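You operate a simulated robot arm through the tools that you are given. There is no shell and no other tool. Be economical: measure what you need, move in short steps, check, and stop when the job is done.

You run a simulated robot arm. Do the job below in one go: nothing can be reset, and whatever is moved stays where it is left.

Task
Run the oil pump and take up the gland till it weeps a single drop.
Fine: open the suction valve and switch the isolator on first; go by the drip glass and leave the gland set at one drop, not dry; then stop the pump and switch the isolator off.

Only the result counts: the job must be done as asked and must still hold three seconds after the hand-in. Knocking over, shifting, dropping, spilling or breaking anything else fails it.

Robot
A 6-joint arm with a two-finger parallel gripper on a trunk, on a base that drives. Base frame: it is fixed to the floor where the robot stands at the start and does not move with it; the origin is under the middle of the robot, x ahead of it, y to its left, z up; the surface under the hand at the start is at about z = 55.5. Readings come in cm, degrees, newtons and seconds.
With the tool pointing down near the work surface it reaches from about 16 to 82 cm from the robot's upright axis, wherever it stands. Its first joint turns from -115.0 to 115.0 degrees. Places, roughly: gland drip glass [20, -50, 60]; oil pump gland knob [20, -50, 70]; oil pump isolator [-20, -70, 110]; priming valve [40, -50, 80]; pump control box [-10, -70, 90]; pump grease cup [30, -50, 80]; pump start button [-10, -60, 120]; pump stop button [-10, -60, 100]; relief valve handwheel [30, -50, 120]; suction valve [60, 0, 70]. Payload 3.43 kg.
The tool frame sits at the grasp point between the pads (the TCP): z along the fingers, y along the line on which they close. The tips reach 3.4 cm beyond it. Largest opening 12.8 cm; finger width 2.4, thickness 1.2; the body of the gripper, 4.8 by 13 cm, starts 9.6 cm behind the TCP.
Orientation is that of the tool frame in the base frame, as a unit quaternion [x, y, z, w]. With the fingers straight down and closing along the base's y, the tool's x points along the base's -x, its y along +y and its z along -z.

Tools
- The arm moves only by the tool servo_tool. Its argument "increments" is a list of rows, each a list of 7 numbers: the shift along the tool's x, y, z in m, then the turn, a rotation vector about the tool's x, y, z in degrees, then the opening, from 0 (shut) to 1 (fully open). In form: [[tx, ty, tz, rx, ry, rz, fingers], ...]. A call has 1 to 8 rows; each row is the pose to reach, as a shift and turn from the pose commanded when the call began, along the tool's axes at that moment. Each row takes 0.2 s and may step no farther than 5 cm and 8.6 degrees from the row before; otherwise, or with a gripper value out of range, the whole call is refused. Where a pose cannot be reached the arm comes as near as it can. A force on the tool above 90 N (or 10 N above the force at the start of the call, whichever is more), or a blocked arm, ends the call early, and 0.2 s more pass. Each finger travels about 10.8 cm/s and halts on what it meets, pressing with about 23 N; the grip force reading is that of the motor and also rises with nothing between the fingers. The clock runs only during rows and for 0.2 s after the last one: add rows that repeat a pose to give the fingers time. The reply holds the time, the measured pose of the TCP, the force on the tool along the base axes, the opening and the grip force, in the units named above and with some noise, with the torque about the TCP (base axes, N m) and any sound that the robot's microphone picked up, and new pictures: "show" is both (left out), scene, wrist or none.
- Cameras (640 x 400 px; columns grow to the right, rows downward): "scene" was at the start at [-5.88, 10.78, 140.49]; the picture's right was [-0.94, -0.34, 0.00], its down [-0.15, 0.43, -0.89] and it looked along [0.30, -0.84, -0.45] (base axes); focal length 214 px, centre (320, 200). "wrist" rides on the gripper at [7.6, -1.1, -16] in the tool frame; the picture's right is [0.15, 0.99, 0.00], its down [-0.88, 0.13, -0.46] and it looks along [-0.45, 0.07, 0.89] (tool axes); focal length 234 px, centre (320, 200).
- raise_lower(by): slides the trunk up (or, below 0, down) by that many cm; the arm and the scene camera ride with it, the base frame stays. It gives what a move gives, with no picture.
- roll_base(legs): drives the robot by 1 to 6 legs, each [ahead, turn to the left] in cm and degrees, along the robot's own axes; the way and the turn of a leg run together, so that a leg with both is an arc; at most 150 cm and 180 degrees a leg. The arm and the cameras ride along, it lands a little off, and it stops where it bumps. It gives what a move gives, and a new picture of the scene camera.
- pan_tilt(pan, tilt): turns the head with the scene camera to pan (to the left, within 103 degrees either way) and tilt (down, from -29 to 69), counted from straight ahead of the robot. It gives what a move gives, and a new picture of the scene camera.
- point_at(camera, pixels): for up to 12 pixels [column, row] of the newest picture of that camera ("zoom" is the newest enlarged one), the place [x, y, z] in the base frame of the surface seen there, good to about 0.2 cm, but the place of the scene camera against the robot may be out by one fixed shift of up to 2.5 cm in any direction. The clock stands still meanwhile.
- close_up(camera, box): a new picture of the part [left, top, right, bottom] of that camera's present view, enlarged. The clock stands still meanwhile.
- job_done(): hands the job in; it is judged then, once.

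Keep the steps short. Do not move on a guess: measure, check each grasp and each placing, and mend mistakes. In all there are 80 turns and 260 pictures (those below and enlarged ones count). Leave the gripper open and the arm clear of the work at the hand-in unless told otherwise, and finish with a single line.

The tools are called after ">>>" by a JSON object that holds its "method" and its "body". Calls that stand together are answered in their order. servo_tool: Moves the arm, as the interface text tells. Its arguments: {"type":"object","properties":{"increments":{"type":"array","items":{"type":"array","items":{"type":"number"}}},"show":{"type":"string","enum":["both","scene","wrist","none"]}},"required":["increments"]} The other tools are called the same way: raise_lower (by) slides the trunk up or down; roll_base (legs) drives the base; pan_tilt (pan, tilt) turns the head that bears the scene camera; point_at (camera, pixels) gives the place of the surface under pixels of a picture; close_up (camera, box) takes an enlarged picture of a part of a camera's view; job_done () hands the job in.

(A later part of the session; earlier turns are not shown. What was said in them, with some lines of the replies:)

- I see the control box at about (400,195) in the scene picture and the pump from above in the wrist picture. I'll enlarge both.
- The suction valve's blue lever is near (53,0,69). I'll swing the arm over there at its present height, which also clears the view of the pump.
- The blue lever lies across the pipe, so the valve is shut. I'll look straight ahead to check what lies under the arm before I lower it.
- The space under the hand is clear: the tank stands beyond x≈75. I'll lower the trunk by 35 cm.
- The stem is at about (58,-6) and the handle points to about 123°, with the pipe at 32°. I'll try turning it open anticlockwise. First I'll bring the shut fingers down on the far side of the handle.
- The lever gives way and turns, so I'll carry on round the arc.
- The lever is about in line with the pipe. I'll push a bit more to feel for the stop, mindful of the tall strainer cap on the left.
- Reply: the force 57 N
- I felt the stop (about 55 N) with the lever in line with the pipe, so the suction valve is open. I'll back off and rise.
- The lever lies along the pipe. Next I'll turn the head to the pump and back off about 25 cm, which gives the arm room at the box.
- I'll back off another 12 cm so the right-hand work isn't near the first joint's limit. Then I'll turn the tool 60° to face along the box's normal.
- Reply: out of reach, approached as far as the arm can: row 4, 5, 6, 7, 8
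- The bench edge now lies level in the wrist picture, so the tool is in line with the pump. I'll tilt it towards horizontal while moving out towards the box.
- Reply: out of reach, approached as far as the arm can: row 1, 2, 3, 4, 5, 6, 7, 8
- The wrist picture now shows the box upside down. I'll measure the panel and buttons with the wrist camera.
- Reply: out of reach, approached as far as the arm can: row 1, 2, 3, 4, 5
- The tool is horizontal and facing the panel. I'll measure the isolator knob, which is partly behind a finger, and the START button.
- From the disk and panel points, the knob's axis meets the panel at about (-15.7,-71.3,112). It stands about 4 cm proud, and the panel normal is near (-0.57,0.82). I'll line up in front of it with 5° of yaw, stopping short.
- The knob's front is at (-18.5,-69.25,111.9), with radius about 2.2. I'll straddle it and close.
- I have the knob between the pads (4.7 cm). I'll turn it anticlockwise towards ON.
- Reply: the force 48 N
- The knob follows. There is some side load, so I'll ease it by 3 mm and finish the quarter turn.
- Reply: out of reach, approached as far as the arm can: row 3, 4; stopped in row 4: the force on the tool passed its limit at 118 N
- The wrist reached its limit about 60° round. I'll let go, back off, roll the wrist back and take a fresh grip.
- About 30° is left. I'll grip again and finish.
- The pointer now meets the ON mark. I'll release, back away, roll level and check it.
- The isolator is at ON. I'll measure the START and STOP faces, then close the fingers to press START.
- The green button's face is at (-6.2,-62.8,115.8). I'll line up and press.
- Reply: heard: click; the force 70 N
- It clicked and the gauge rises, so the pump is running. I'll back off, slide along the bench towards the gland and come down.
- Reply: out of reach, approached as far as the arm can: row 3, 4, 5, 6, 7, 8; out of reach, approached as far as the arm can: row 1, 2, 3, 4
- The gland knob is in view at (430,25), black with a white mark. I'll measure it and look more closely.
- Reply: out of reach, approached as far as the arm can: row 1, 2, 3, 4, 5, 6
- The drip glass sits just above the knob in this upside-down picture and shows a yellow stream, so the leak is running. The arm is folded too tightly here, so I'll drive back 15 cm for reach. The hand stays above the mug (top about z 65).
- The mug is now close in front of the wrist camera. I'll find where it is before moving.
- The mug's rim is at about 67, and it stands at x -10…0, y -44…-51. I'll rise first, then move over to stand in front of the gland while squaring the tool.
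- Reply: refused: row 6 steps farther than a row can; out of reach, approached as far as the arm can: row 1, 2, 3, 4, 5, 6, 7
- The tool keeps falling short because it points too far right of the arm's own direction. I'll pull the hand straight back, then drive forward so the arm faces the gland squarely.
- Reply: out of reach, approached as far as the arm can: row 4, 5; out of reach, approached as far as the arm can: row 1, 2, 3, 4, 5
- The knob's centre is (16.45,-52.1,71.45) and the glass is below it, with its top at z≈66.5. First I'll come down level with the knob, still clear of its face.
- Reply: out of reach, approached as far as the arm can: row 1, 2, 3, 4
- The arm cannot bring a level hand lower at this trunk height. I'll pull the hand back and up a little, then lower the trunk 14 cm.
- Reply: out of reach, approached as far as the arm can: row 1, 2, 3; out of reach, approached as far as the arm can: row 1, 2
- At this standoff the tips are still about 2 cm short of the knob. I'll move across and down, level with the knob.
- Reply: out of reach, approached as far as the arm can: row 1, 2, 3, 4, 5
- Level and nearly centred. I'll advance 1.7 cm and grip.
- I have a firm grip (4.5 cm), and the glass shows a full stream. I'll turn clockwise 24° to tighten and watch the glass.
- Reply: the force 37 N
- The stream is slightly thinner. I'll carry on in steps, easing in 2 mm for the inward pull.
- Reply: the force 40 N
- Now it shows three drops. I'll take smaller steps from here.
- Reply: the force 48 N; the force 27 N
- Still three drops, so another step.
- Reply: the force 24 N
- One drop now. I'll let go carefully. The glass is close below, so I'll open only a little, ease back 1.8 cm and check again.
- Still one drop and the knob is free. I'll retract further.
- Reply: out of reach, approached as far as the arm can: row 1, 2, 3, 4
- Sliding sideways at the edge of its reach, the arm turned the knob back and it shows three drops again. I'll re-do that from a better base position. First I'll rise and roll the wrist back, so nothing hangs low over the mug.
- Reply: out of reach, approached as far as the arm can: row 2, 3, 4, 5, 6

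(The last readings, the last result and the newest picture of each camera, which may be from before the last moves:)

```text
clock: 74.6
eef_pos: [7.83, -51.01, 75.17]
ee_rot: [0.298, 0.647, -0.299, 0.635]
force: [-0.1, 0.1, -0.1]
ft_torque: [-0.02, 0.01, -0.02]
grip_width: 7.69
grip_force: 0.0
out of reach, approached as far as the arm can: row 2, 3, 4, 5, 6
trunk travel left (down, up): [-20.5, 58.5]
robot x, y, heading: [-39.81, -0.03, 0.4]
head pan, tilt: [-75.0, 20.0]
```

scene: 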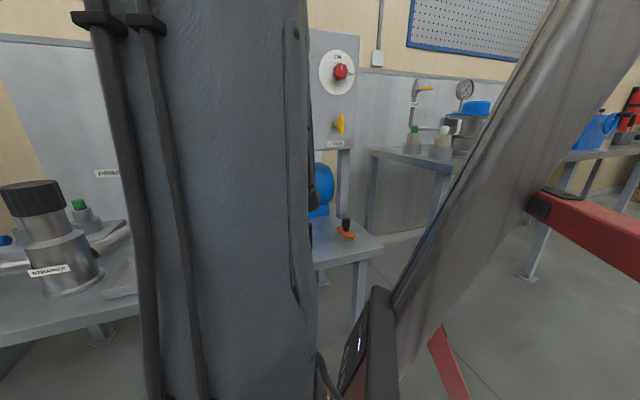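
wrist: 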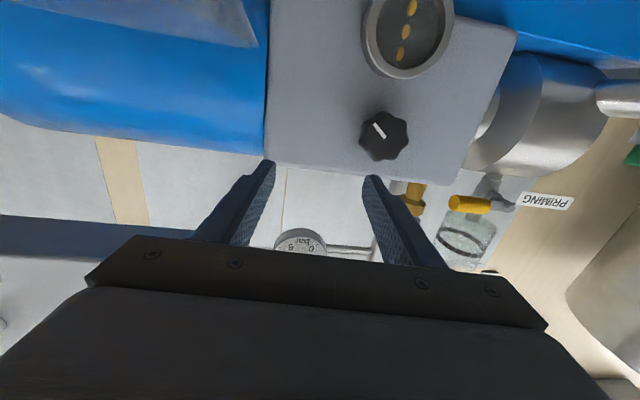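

At this base position the tool again points too far right of the arm. The base needs to stand about 9 cm further from the bench instead. I'll lift the hand 9 cm, then back up and do a small S-curve to shift left.

>>> {"method": "servo_tool", "body": {"increments": [[0, 0, -0.03, 0, 0, 0, 0.6], [-0.04, 0, -0.03, 0, 0, 0, 0.6], [-0.09, 0, -0.03, 0, 0, 0, 0.6]], "show": "none"}}

>>> {"method": "roll_base", "body": {"legs": [[-25, 0], [15, 35], [15, -35], [10, 0]]}}

```text
clock: 75.4
eef_pos: [6.13, -49.0, 84.59]
ee_rot: [0.299, 0.647, -0.3, 0.634]
force: [-1.0, 0.1, 0.0]
ft_torque: [-0.01, 0.0, -0.02]
grip_width: 7.68
grip_force: 0.1
trunk travel left (down, up): [-20.5, 58.5]
robot x, y, heading: [-40.05, -0.36, 0.2]
head pan, tilt: [-75.0, 20.0]
```

```text
clock: 81.3
eef_pos: [18.42, -42.27, 84.57]
ee_rot: [0.311, 0.641, -0.311, 0.629]
force: [-0.2, 0.3, 0.2]
ft_torque: [0.03, 0.01, 0.01]
grip_width: 7.69
grip_force: 0.2
trunk travel left (down, up): [-20.5, 58.5]
robot x, y, heading: [-25.99, 7.89, -2.0]
head pan, tilt: [-75.0, 20.0]
```

scene: 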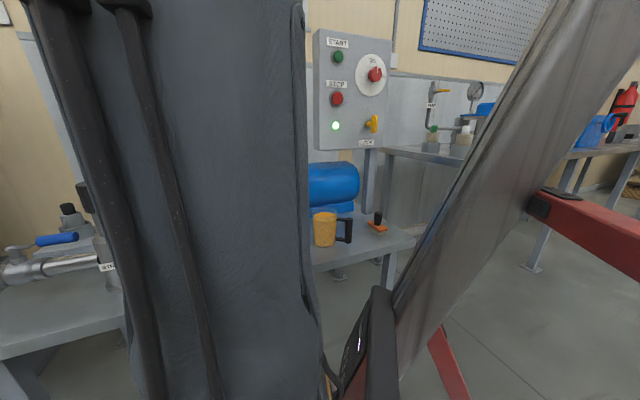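

>>> {"method": "servo_tool", "body": {"increments": [[0, -0.04, 0, 2, -1, 0, 0.6], [0.04, -0.06, 0, 2, -1, 0, 0.6], [0.08, -0.073, 0.0, 2, -1, 0, 0.6], [0.126, -0.073, 0.008, 2, -1, 0, 0.6], [0.126, -0.073, 0.013, 2, -1, 0, 0.6], [0.126, -0.073, 0.013, 2, -1, 0, 0.6]], "show": "wrist"}}

```text
clock: 82.7
eef_pos: [13.07, -47.91, 72.12]
ee_rot: [0.318, 0.631, -0.324, 0.629]
force: [-0.6, 0.3, 1.3]
ft_torque: [-0.03, 0.01, 0.01]
grip_width: 7.68
grip_force: 0.0
trunk travel left (down, up): [-20.5, 58.5]
robot x, y, heading: [-25.95, 8.1, -2.0]
head pan, tilt: [-75.0, 20.0]
```

wrist: 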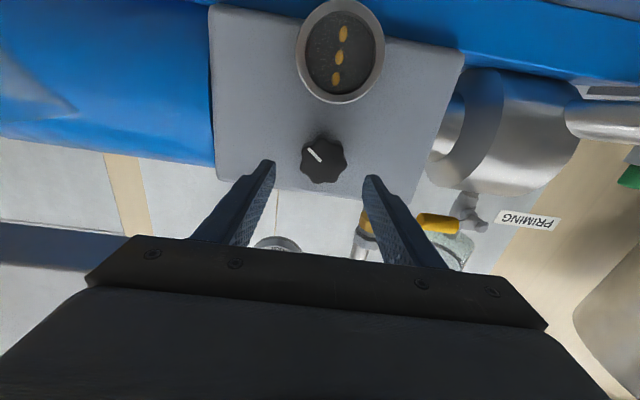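

This is fully reachable now. Going in to grip again.

>>> {"method": "servo_tool", "body": {"increments": [[0.006, 0.0025, 0.02, 0, 0, 0, 0.6], [0.006, 0.0025, 0.045, 0, 0, 0, 0.6], [0.006, 0.0025, 0.045, 0, 0, 0, 0.4], [0.006, 0.0025, 0.045, 0, 0, 0, 0.2], [0.006, 0.0025, 0.045, 0, 0, 0, 0.2]], "show": "none"}}

>>> {"method": "servo_tool", "body": {"increments": [[0, 0, 0, 0, 0, 5, 0.2], [0, 0, 0, 0, 0, 10, 0.2], [0, 0, 0, 0, 0, 10, 0.2]], "show": "none"}}

>>> {"method": "close_up", "body": {"camera": "wrist", "box": [160, 0, 440, 220]}}

```text
clock: 83.9
eef_pos: [15.91, -51.48, 71.63]
ee_rot: [0.318, 0.631, -0.324, 0.629]
force: [1.5, -7.0, -0.9]
ft_torque: [0.16, 0.14, -0.48]
grip_width: 4.53
grip_force: 44.8
trunk travel left (down, up): [-20.5, 58.5]
robot x, y, heading: [-25.95, 8.27, -1.7]
head pan, tilt: [-75.0, 20.0]
```

```text
clock: 84.7
eef_pos: [15.95, -51.44, 71.45]
ee_rot: [0.372, 0.6, -0.27, 0.655]
force: [8.8, -31.5, 3.7]
ft_torque: [0.31, 0.21, -0.41]
grip_width: 4.51
grip_force: 45.3
trunk travel left (down, up): [-20.5, 58.5]
robot x, y, heading: [-25.79, 8.48, -2.0]
head pan, tilt: [-75.0, 20.0]
```

```text
1.82 times, centred on (300, 110) of wrist
```

zoom: 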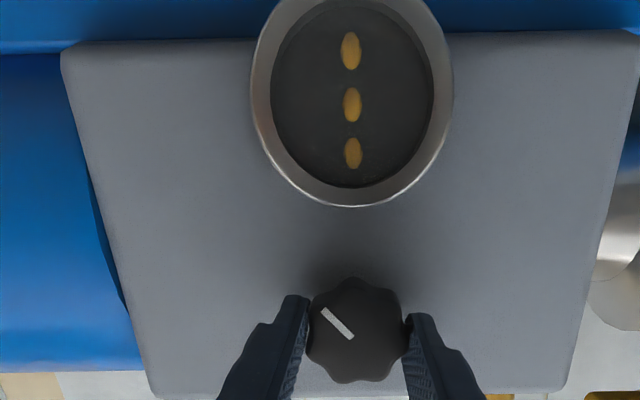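

About 18° more should bring it to the one-drop setting. I'll turn, then check.

>>> {"method": "servo_tool", "body": {"increments": [[0, 0, 0.001, 0, 0, 6, 0.2], [0, 0, 0.001, 0, 0, 12, 0.2], [0, 0, 0.001, 0, 0, 17, 0.2], [0, 0, 0.001, 0, 0, 17, 0.2]], "show": "none"}}

>>> {"method": "close_up", "body": {"camera": "wrist", "box": [160, 0, 440, 220]}}

```text
clock: 85.7
eef_pos: [16.05, -51.54, 71.7]
ee_rot: [0.458, 0.538, -0.168, 0.688]
force: [-2.9, -34.0, 10.7]
ft_torque: [0.26, 0.18, -0.14]
grip_width: 4.54
grip_force: 44.5
trunk travel left (down, up): [-20.5, 58.5]
robot x, y, heading: [-26.07, 8.34, -2.0]
head pan, tilt: [-75.0, 20.0]
```

```text
1.82 times, centred on (300, 110) of wrist
```

zoom: 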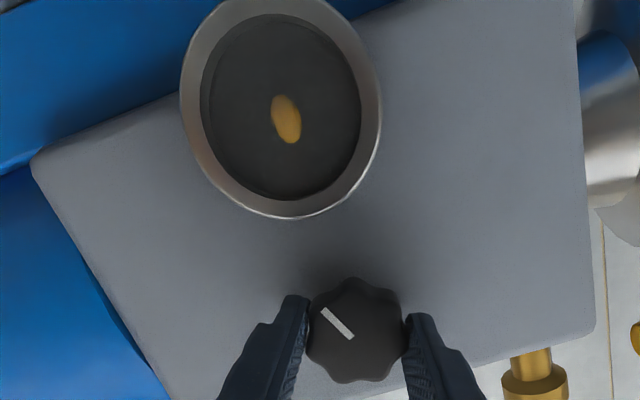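

One drop. I'll add 4° so it isn't sitting right at the edge of the three-drop setting, and check that it stays at one.

>>> {"method": "servo_tool", "body": {"increments": [[0, 0, 0.001, 0, 0, 4, 0.2], [0, 0, 0.001, 0, 0, 4, 0.2]], "show": "none"}}

>>> {"method": "close_up", "body": {"camera": "wrist", "box": [160, 0, 440, 220]}}

```text
clock: 86.3
eef_pos: [16.09, -51.31, 71.11]
ee_rot: [0.478, 0.524, -0.143, 0.69]
force: [-18.3, -5.0, -3.5]
ft_torque: [-0.22, -0.23, -1.24]
grip_width: 4.5
grip_force: 43.7
trunk travel left (down, up): [-20.5, 58.5]
robot x, y, heading: [-26.34, 8.26, -2.0]
head pan, tilt: [-75.0, 20.0]
```

```text
1.82 times, centred on (300, 110) of wrist
```

zoom: 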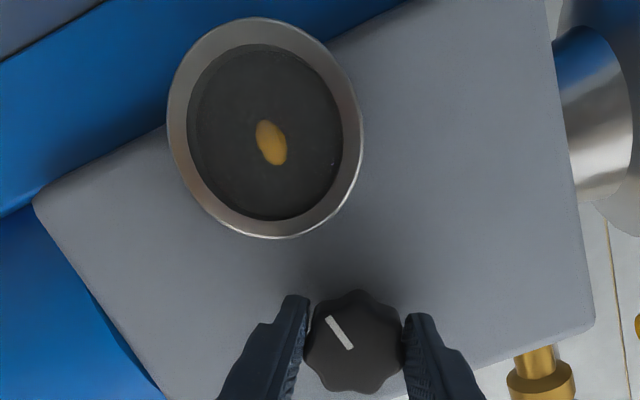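

Still one drop. Now I'll open and retract straight back.

>>> {"method": "servo_tool", "body": {"increments": [[0, 0, 0, 0, 0, 0, 0.5], [0, 0, 0, 0, 0, 0, 0.55], [0, 0, -0.01, 0, 0, 0, 0.55], [0, 0, -0.02, 0, 0, 0, 0.55], [0, 0, -0.03, 0, 0, 0, 0.55], [0, 0, -0.045, 0, 0, 0, 0.55]], "show": "wrist"}}

>>> {"method": "close_up", "body": {"camera": "wrist", "box": [220, 0, 420, 200]}}

```text
clock: 87.7
eef_pos: [13.55, -47.77, 71.56]
ee_rot: [0.474, 0.524, -0.143, 0.693]
force: [0.2, 0.2, 0.6]
ft_torque: [0.04, -0.01, 0.01]
grip_width: 7.05
grip_force: 0.0
trunk travel left (down, up): [-20.5, 58.5]
robot x, y, heading: [-26.05, 8.09, -1.9]
head pan, tilt: [-75.0, 20.0]
```

wrist: 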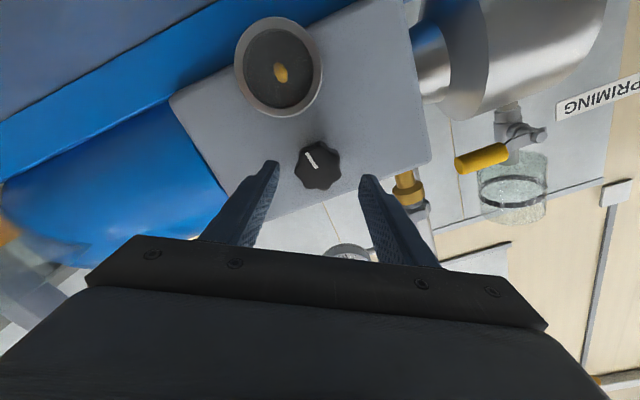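

```text
2.00 times, centred on (320, 100) of wrist
```

zoom: 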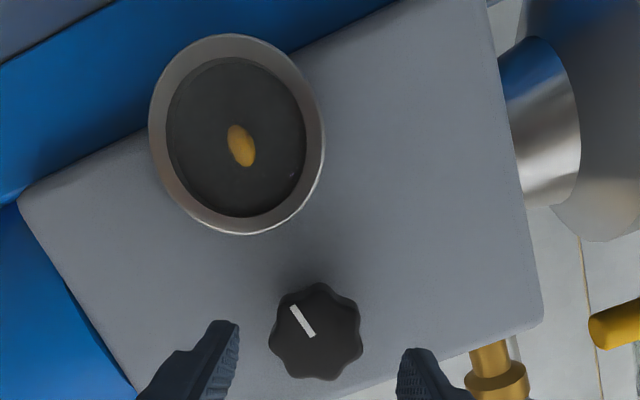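

The gland is set at one drop and the hand is clear of it. Now I'll rise, roll level, lift the trunk and drive back 11 cm to the place where the panel was easy to reach.

>>> {"method": "servo_tool", "body": {"increments": [[-0.026, 0.015, -0.01, 0, 0, 0, 0.4], [-0.052, 0.03, -0.01, 0, 0, -8, 0.2], [-0.078, 0.046, -0.01, 0, 0, -16, 0], [-0.104, 0.061, -0.01, 0, 0, -24, 0], [-0.129, 0.076, -0.01, 0, 0, -31, 0]], "show": "none"}}

>>> {"method": "raise_lower", "body": {"by": 12}}

>>> {"method": "roll_base", "body": {"legs": [[-11, 0]]}}

>>> {"method": "close_up", "body": {"camera": "wrist", "box": [0, 0, 640, 400]}}

```text
clock: 88.9
eef_pos: [12.88, -46.85, 86.6]
ee_rot: [0.317, 0.631, -0.324, 0.629]
force: [0.6, 0.3, 0.2]
ft_torque: [-0.01, -0.01, -0.02]
grip_width: 0.0
grip_force: 22.6
trunk travel left (down, up): [-20.5, 58.5]
robot x, y, heading: [-26.2, 8.17, -2.1]
head pan, tilt: [-75.0, 20.0]
```

```text
clock: 90.4
eef_pos: [12.99, -46.97, 98.4]
ee_rot: [0.318, 0.631, -0.323, 0.629]
force: [0.0, -0.3, -0.6]
ft_torque: [-0.02, -0.04, -0.01]
grip_width: 0.0
grip_force: 23.0
trunk travel left (down, up): [-32.5, 46.5]
robot x, y, heading: [-25.89, 8.53, -2.0]
head pan, tilt: [-75.0, 20.0]
```

```text
clock: 91.6
eef_pos: [1.72, -46.64, 98.5]
ee_rot: [0.318, 0.631, -0.324, 0.629]
force: [-0.6, -0.6, 0.3]
ft_torque: [0.01, 0.02, 0.01]
grip_width: 0.03
grip_force: 23.1
trunk travel left (down, up): [-32.5, 46.5]
robot x, y, heading: [-37.33, 8.36, -1.6]
head pan, tilt: [-75.0, 20.0]
```

scene: 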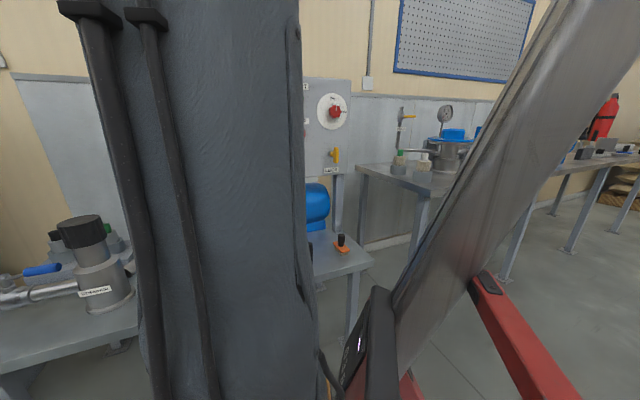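

```text
1.00 times, centred on (320, 200) of wrist (not enlarged: the box is as wide or as high as the picture)
```

zoom: 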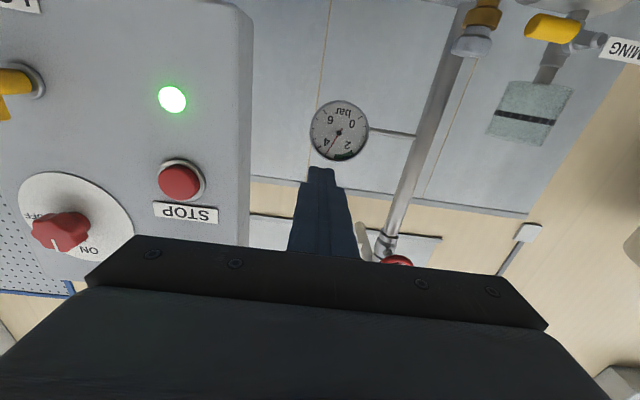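

STOP's face is at (-6.2,-62.9,104). I'll slide across, line up and then press.

>>> {"method": "servo_tool", "body": {"increments": [[-0.015, -0.045, 0, 0, 0, 0, 0], [-0.03, -0.085, 0, 0, 0, 0, 0], [-0.045, -0.125, 0, 0, 0, 0, 0], [-0.054, -0.16, 0.0, 0, 0, 0, 0], [-0.054, -0.16, 0.011, 0, 0, 0, 0], [-0.054, -0.16, 0.011, 0, 0, 0, 0]], "show": "wrist"}}

```text
clock: 93.0
eef_pos: [-10.77, -56.79, 104.2]
ee_rot: [0.319, 0.63, -0.325, 0.629]
force: [0.9, -0.2, 0.2]
ft_torque: [0.0, 0.02, -0.01]
grip_width: 0.0
grip_force: 22.8
trunk travel left (down, up): [-32.5, 46.5]
robot x, y, heading: [-37.27, 8.71, -1.5]
head pan, tilt: [-75.0, 20.0]
```

wrist: 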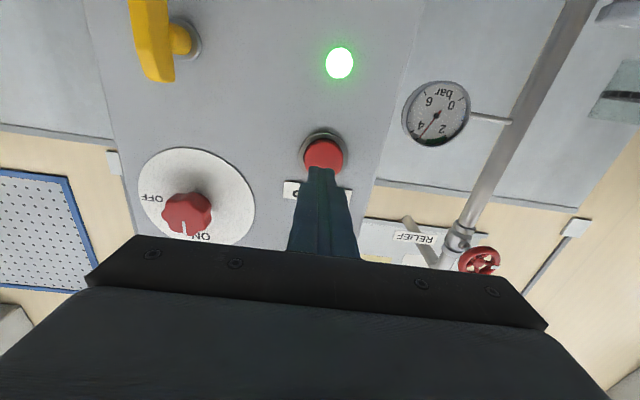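

>>> {"method": "servo_tool", "body": {"increments": [[0.001, 0.001, 0.03, 0, 0, 0, 0], [0.001, 0.001, 0.042, 0, 0, 0, 0], [0.001, 0.001, 0.047, 0, 0, 0, 0], [0.001, 0.001, 0.051, 0, 0, 0, 0], [0.001, 0.001, 0.051, 0, 0, 0, 0], [0, 0, 0.03, 0, 0, 0, 0], [0, 0, -0.01, 0, 0, 0, 0.3], [0, 0, -0.03, 0, 0, 0, 0.6]], "show": "wrist"}}

```text
clock: 94.8
eef_pos: [-12.45, -54.46, 104.12]
ee_rot: [0.318, 0.631, -0.325, 0.629]
force: [0.1, 0.1, 0.0]
ft_torque: [-0.02, -0.03, -0.02]
grip_width: 7.67
grip_force: 0.0
trunk travel left (down, up): [-32.5, 46.5]
robot x, y, heading: [-37.17, 8.89, -1.6]
head pan, tilt: [-75.0, 20.0]
heard: click
```

wrist: 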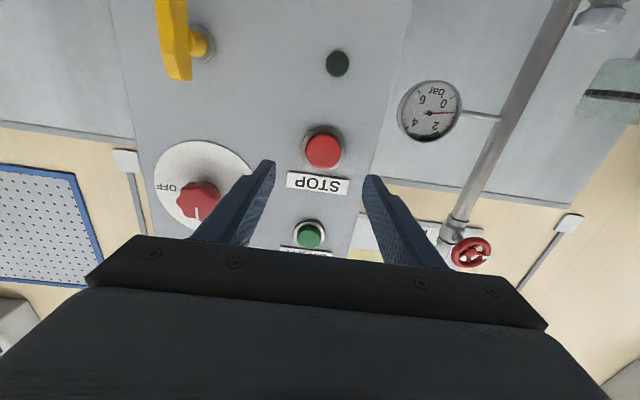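

It clicked, the lamp is out and the gauge has fallen, so the pump is stopped. Now I'll move to the isolator knob and grip it.

>>> {"method": "servo_tool", "body": {"increments": [[-0.025, -0.042, 0, 0, 0, 0, 0.65], [-0.05, -0.084, 0, 0, 0, 0, 0.65], [-0.0785, -0.122, 0, 0, 0, 0, 0.65], [-0.0785, -0.137, 0.02, 0, 0, 0, 0.65], [-0.0785, -0.137, 0.02, 0, 0, 0, 0.65]], "show": "wrist"}}

```text
clock: 96.0
eef_pos: [-22.35, -64.35, 112.23]
ee_rot: [0.319, 0.631, -0.324, 0.629]
force: [-0.9, -0.5, -0.1]
ft_torque: [0.01, 0.04, -0.01]
grip_width: 8.29
grip_force: 0.1
trunk travel left (down, up): [-32.5, 46.5]
robot x, y, heading: [-37.49, 8.54, -1.6]
head pan, tilt: [-75.0, 20.0]
```

wrist: 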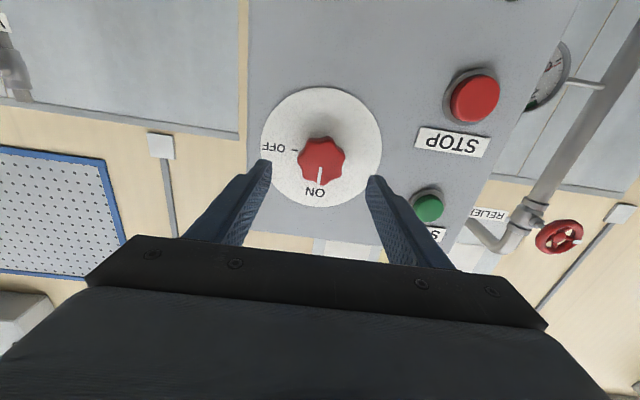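

>>> {"method": "servo_tool", "body": {"increments": [[0.003, 0.0014, 0.03, 0, 0, 0, 0.65], [0.003, 0.0014, 0.054, 0, 0, 0, 0.65], [0.003, 0.0014, 0.054, 0, 0, 0, 0.4], [0.003, 0.0014, 0.054, 0, 0, 0, 0.2], [0.003, 0.0014, 0.054, 0, 0, 0, 0.2]], "show": "none"}}

>>> {"method": "servo_tool", "body": {"increments": [[0, 0, 0, 0, 0, 8, 0.2], [0, 0, 0, 0, 0, 16, 0.2], [0, 0, 0, 0, 0, 24, 0.2], [0, 0, 0, 0, 0, 32, 0.2], [0, 0, 0, 0, 0, 40, 0.2], [0, 0, 0, 0, 0, 48, 0.2]], "show": "wrist"}}

```text
clock: 97.2
eef_pos: [-19.13, -68.63, 111.66]
ee_rot: [0.32, 0.63, -0.325, 0.629]
force: [-9.5, -19.2, 5.7]
ft_torque: [-0.08, -0.14, -0.86]
grip_width: 4.71
grip_force: 45.1
trunk travel left (down, up): [-32.5, 46.5]
robot x, y, heading: [-37.42, 8.62, -1.8]
head pan, tilt: [-75.0, 20.0]
```

```text
clock: 98.6
eef_pos: [-18.85, -68.38, 111.73]
ee_rot: [0.547, 0.446, -0.039, 0.708]
force: [-5.2, -29.0, 20.1]
ft_torque: [-0.17, -0.1, -0.79]
grip_width: 4.72
grip_force: 45.0
trunk travel left (down, up): [-32.5, 46.5]
robot x, y, heading: [-37.33, 9.18, -1.6]
head pan, tilt: [-75.0, 20.0]
```

wrist: 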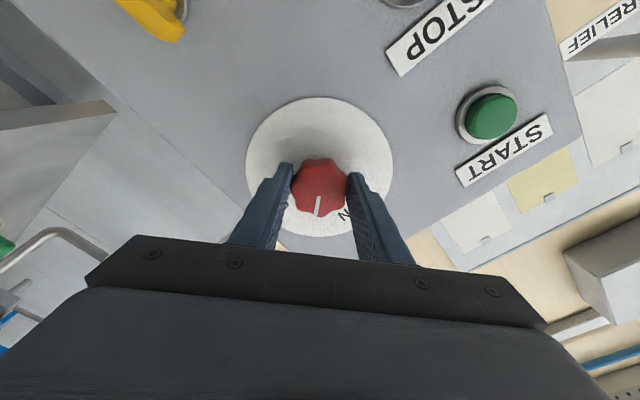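

It follows, so I'll finish the quarter turn to OFF.

>>> {"method": "servo_tool", "body": {"increments": [[0, 0, 0.001, 0, 0, 8, 0.2], [0, 0, 0.001, 0, 0, 16, 0.2], [0, 0, 0.001, 0, 0, 24, 0.2], [0, 0, 0.001, 0, 0, 32, 0.2], [0, 0, 0.001, 0, 0, 39, 0.2], [0, 0, 0.001, 0, 0, 43, 0.2]], "show": "wrist"}}

```text
clock: 100.0
eef_pos: [-18.74, -68.41, 111.97]
ee_rot: [0.671, 0.215, 0.222, 0.674]
force: [1.1, -16.5, 36.4]
ft_torque: [-0.14, 0.42, -0.62]
grip_width: 4.74
grip_force: 44.8
trunk travel left (down, up): [-32.5, 46.5]
robot x, y, heading: [-37.3, 8.79, -1.9]
head pan, tilt: [-75.0, 20.0]
```

wrist: 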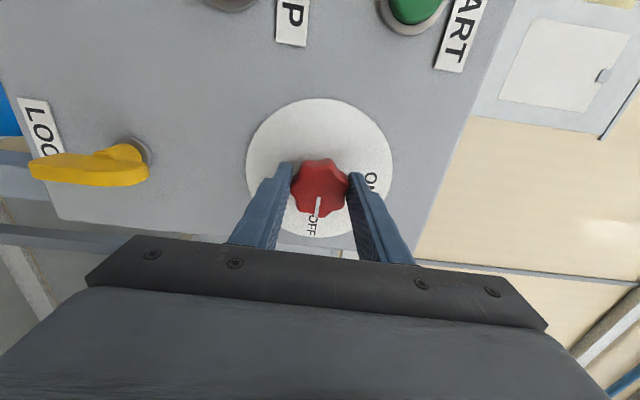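

The pointer lines up with OFF. I'll release, back away and check.

>>> {"method": "servo_tool", "body": {"increments": [[0, 0, 0, 0, 0, 0, 0.5], [0, 0, 0, 0, 0, 0, 0.65], [0, 0, -0.02, 0, 0, 0, 0.65], [0, 0, -0.05, 0, 0, 0, 0.65], [0, 0, -0.09, 0, 0, 0, 0.65]], "show": "wrist"}}

>>> {"method": "close_up", "body": {"camera": "wrist", "box": [200, 60, 440, 240]}}

```text
clock: 101.2
eef_pos: [-24.02, -61.0, 111.34]
ee_rot: [0.673, 0.215, 0.222, 0.672]
force: [0.4, -0.7, 0.1]
ft_torque: [-0.04, -0.03, 0.02]
grip_width: 8.32
grip_force: 0.0
trunk travel left (down, up): [-32.5, 46.5]
robot x, y, heading: [-36.96, 8.41, -1.8]
head pan, tilt: [-75.0, 20.0]
```

wrist: 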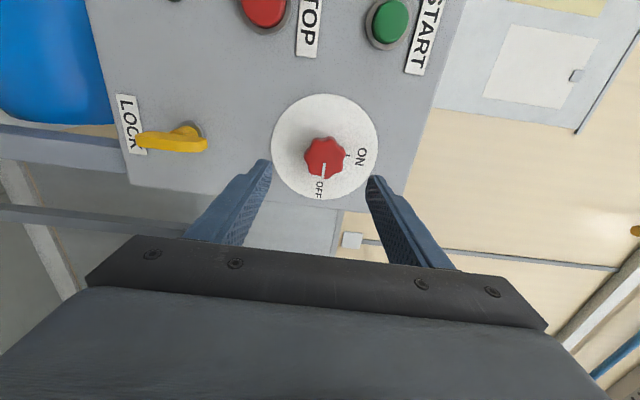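

```text
2.22 times, centred on (320, 150) of wrist
```

zoom: 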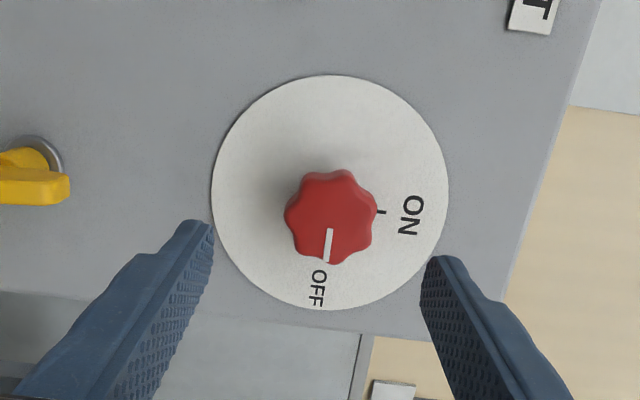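

The isolator is at OFF. I'll back the hand off a little more and open it fully.

>>> {"method": "servo_tool", "body": {"increments": [[0, 0, -0.03, 0, 0, 0, 0.8], [0, 0, -0.05, 0, 0, 0, 1], [0, 0, -0.05, 0, 0, 0, 1]], "show": "both"}}

```text
clock: 102.0
eef_pos: [-27.02, -57.16, 111.28]
ee_rot: [0.673, 0.216, 0.222, 0.672]
force: [-0.8, 0.4, 1.0]
ft_torque: [0.0, 0.03, 0.03]
grip_width: 12.82
grip_force: 0.0
trunk travel left (down, up): [-32.5, 46.5]
robot x, y, heading: [-37.26, 8.25, -1.7]
head pan, tilt: [-75.0, 20.0]
```

scene: 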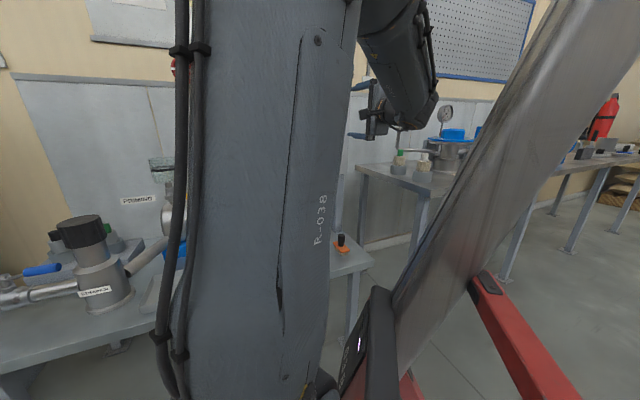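
wrist: 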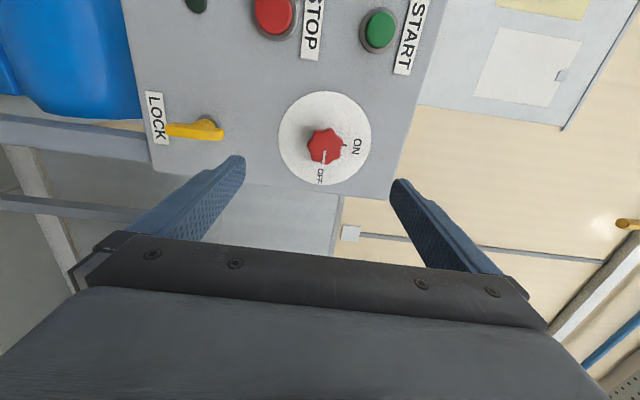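

The lamp is out, the isolator is off, the gland was left at one drop, and the hand is open and clear. Handing in.

>>> {"method": "job_done", "body": {}}

```text
The job is handed in.
```

The gland is set at one drop by the drip glass, with the suction valve left open, the pump stopped and the isolator switched off.
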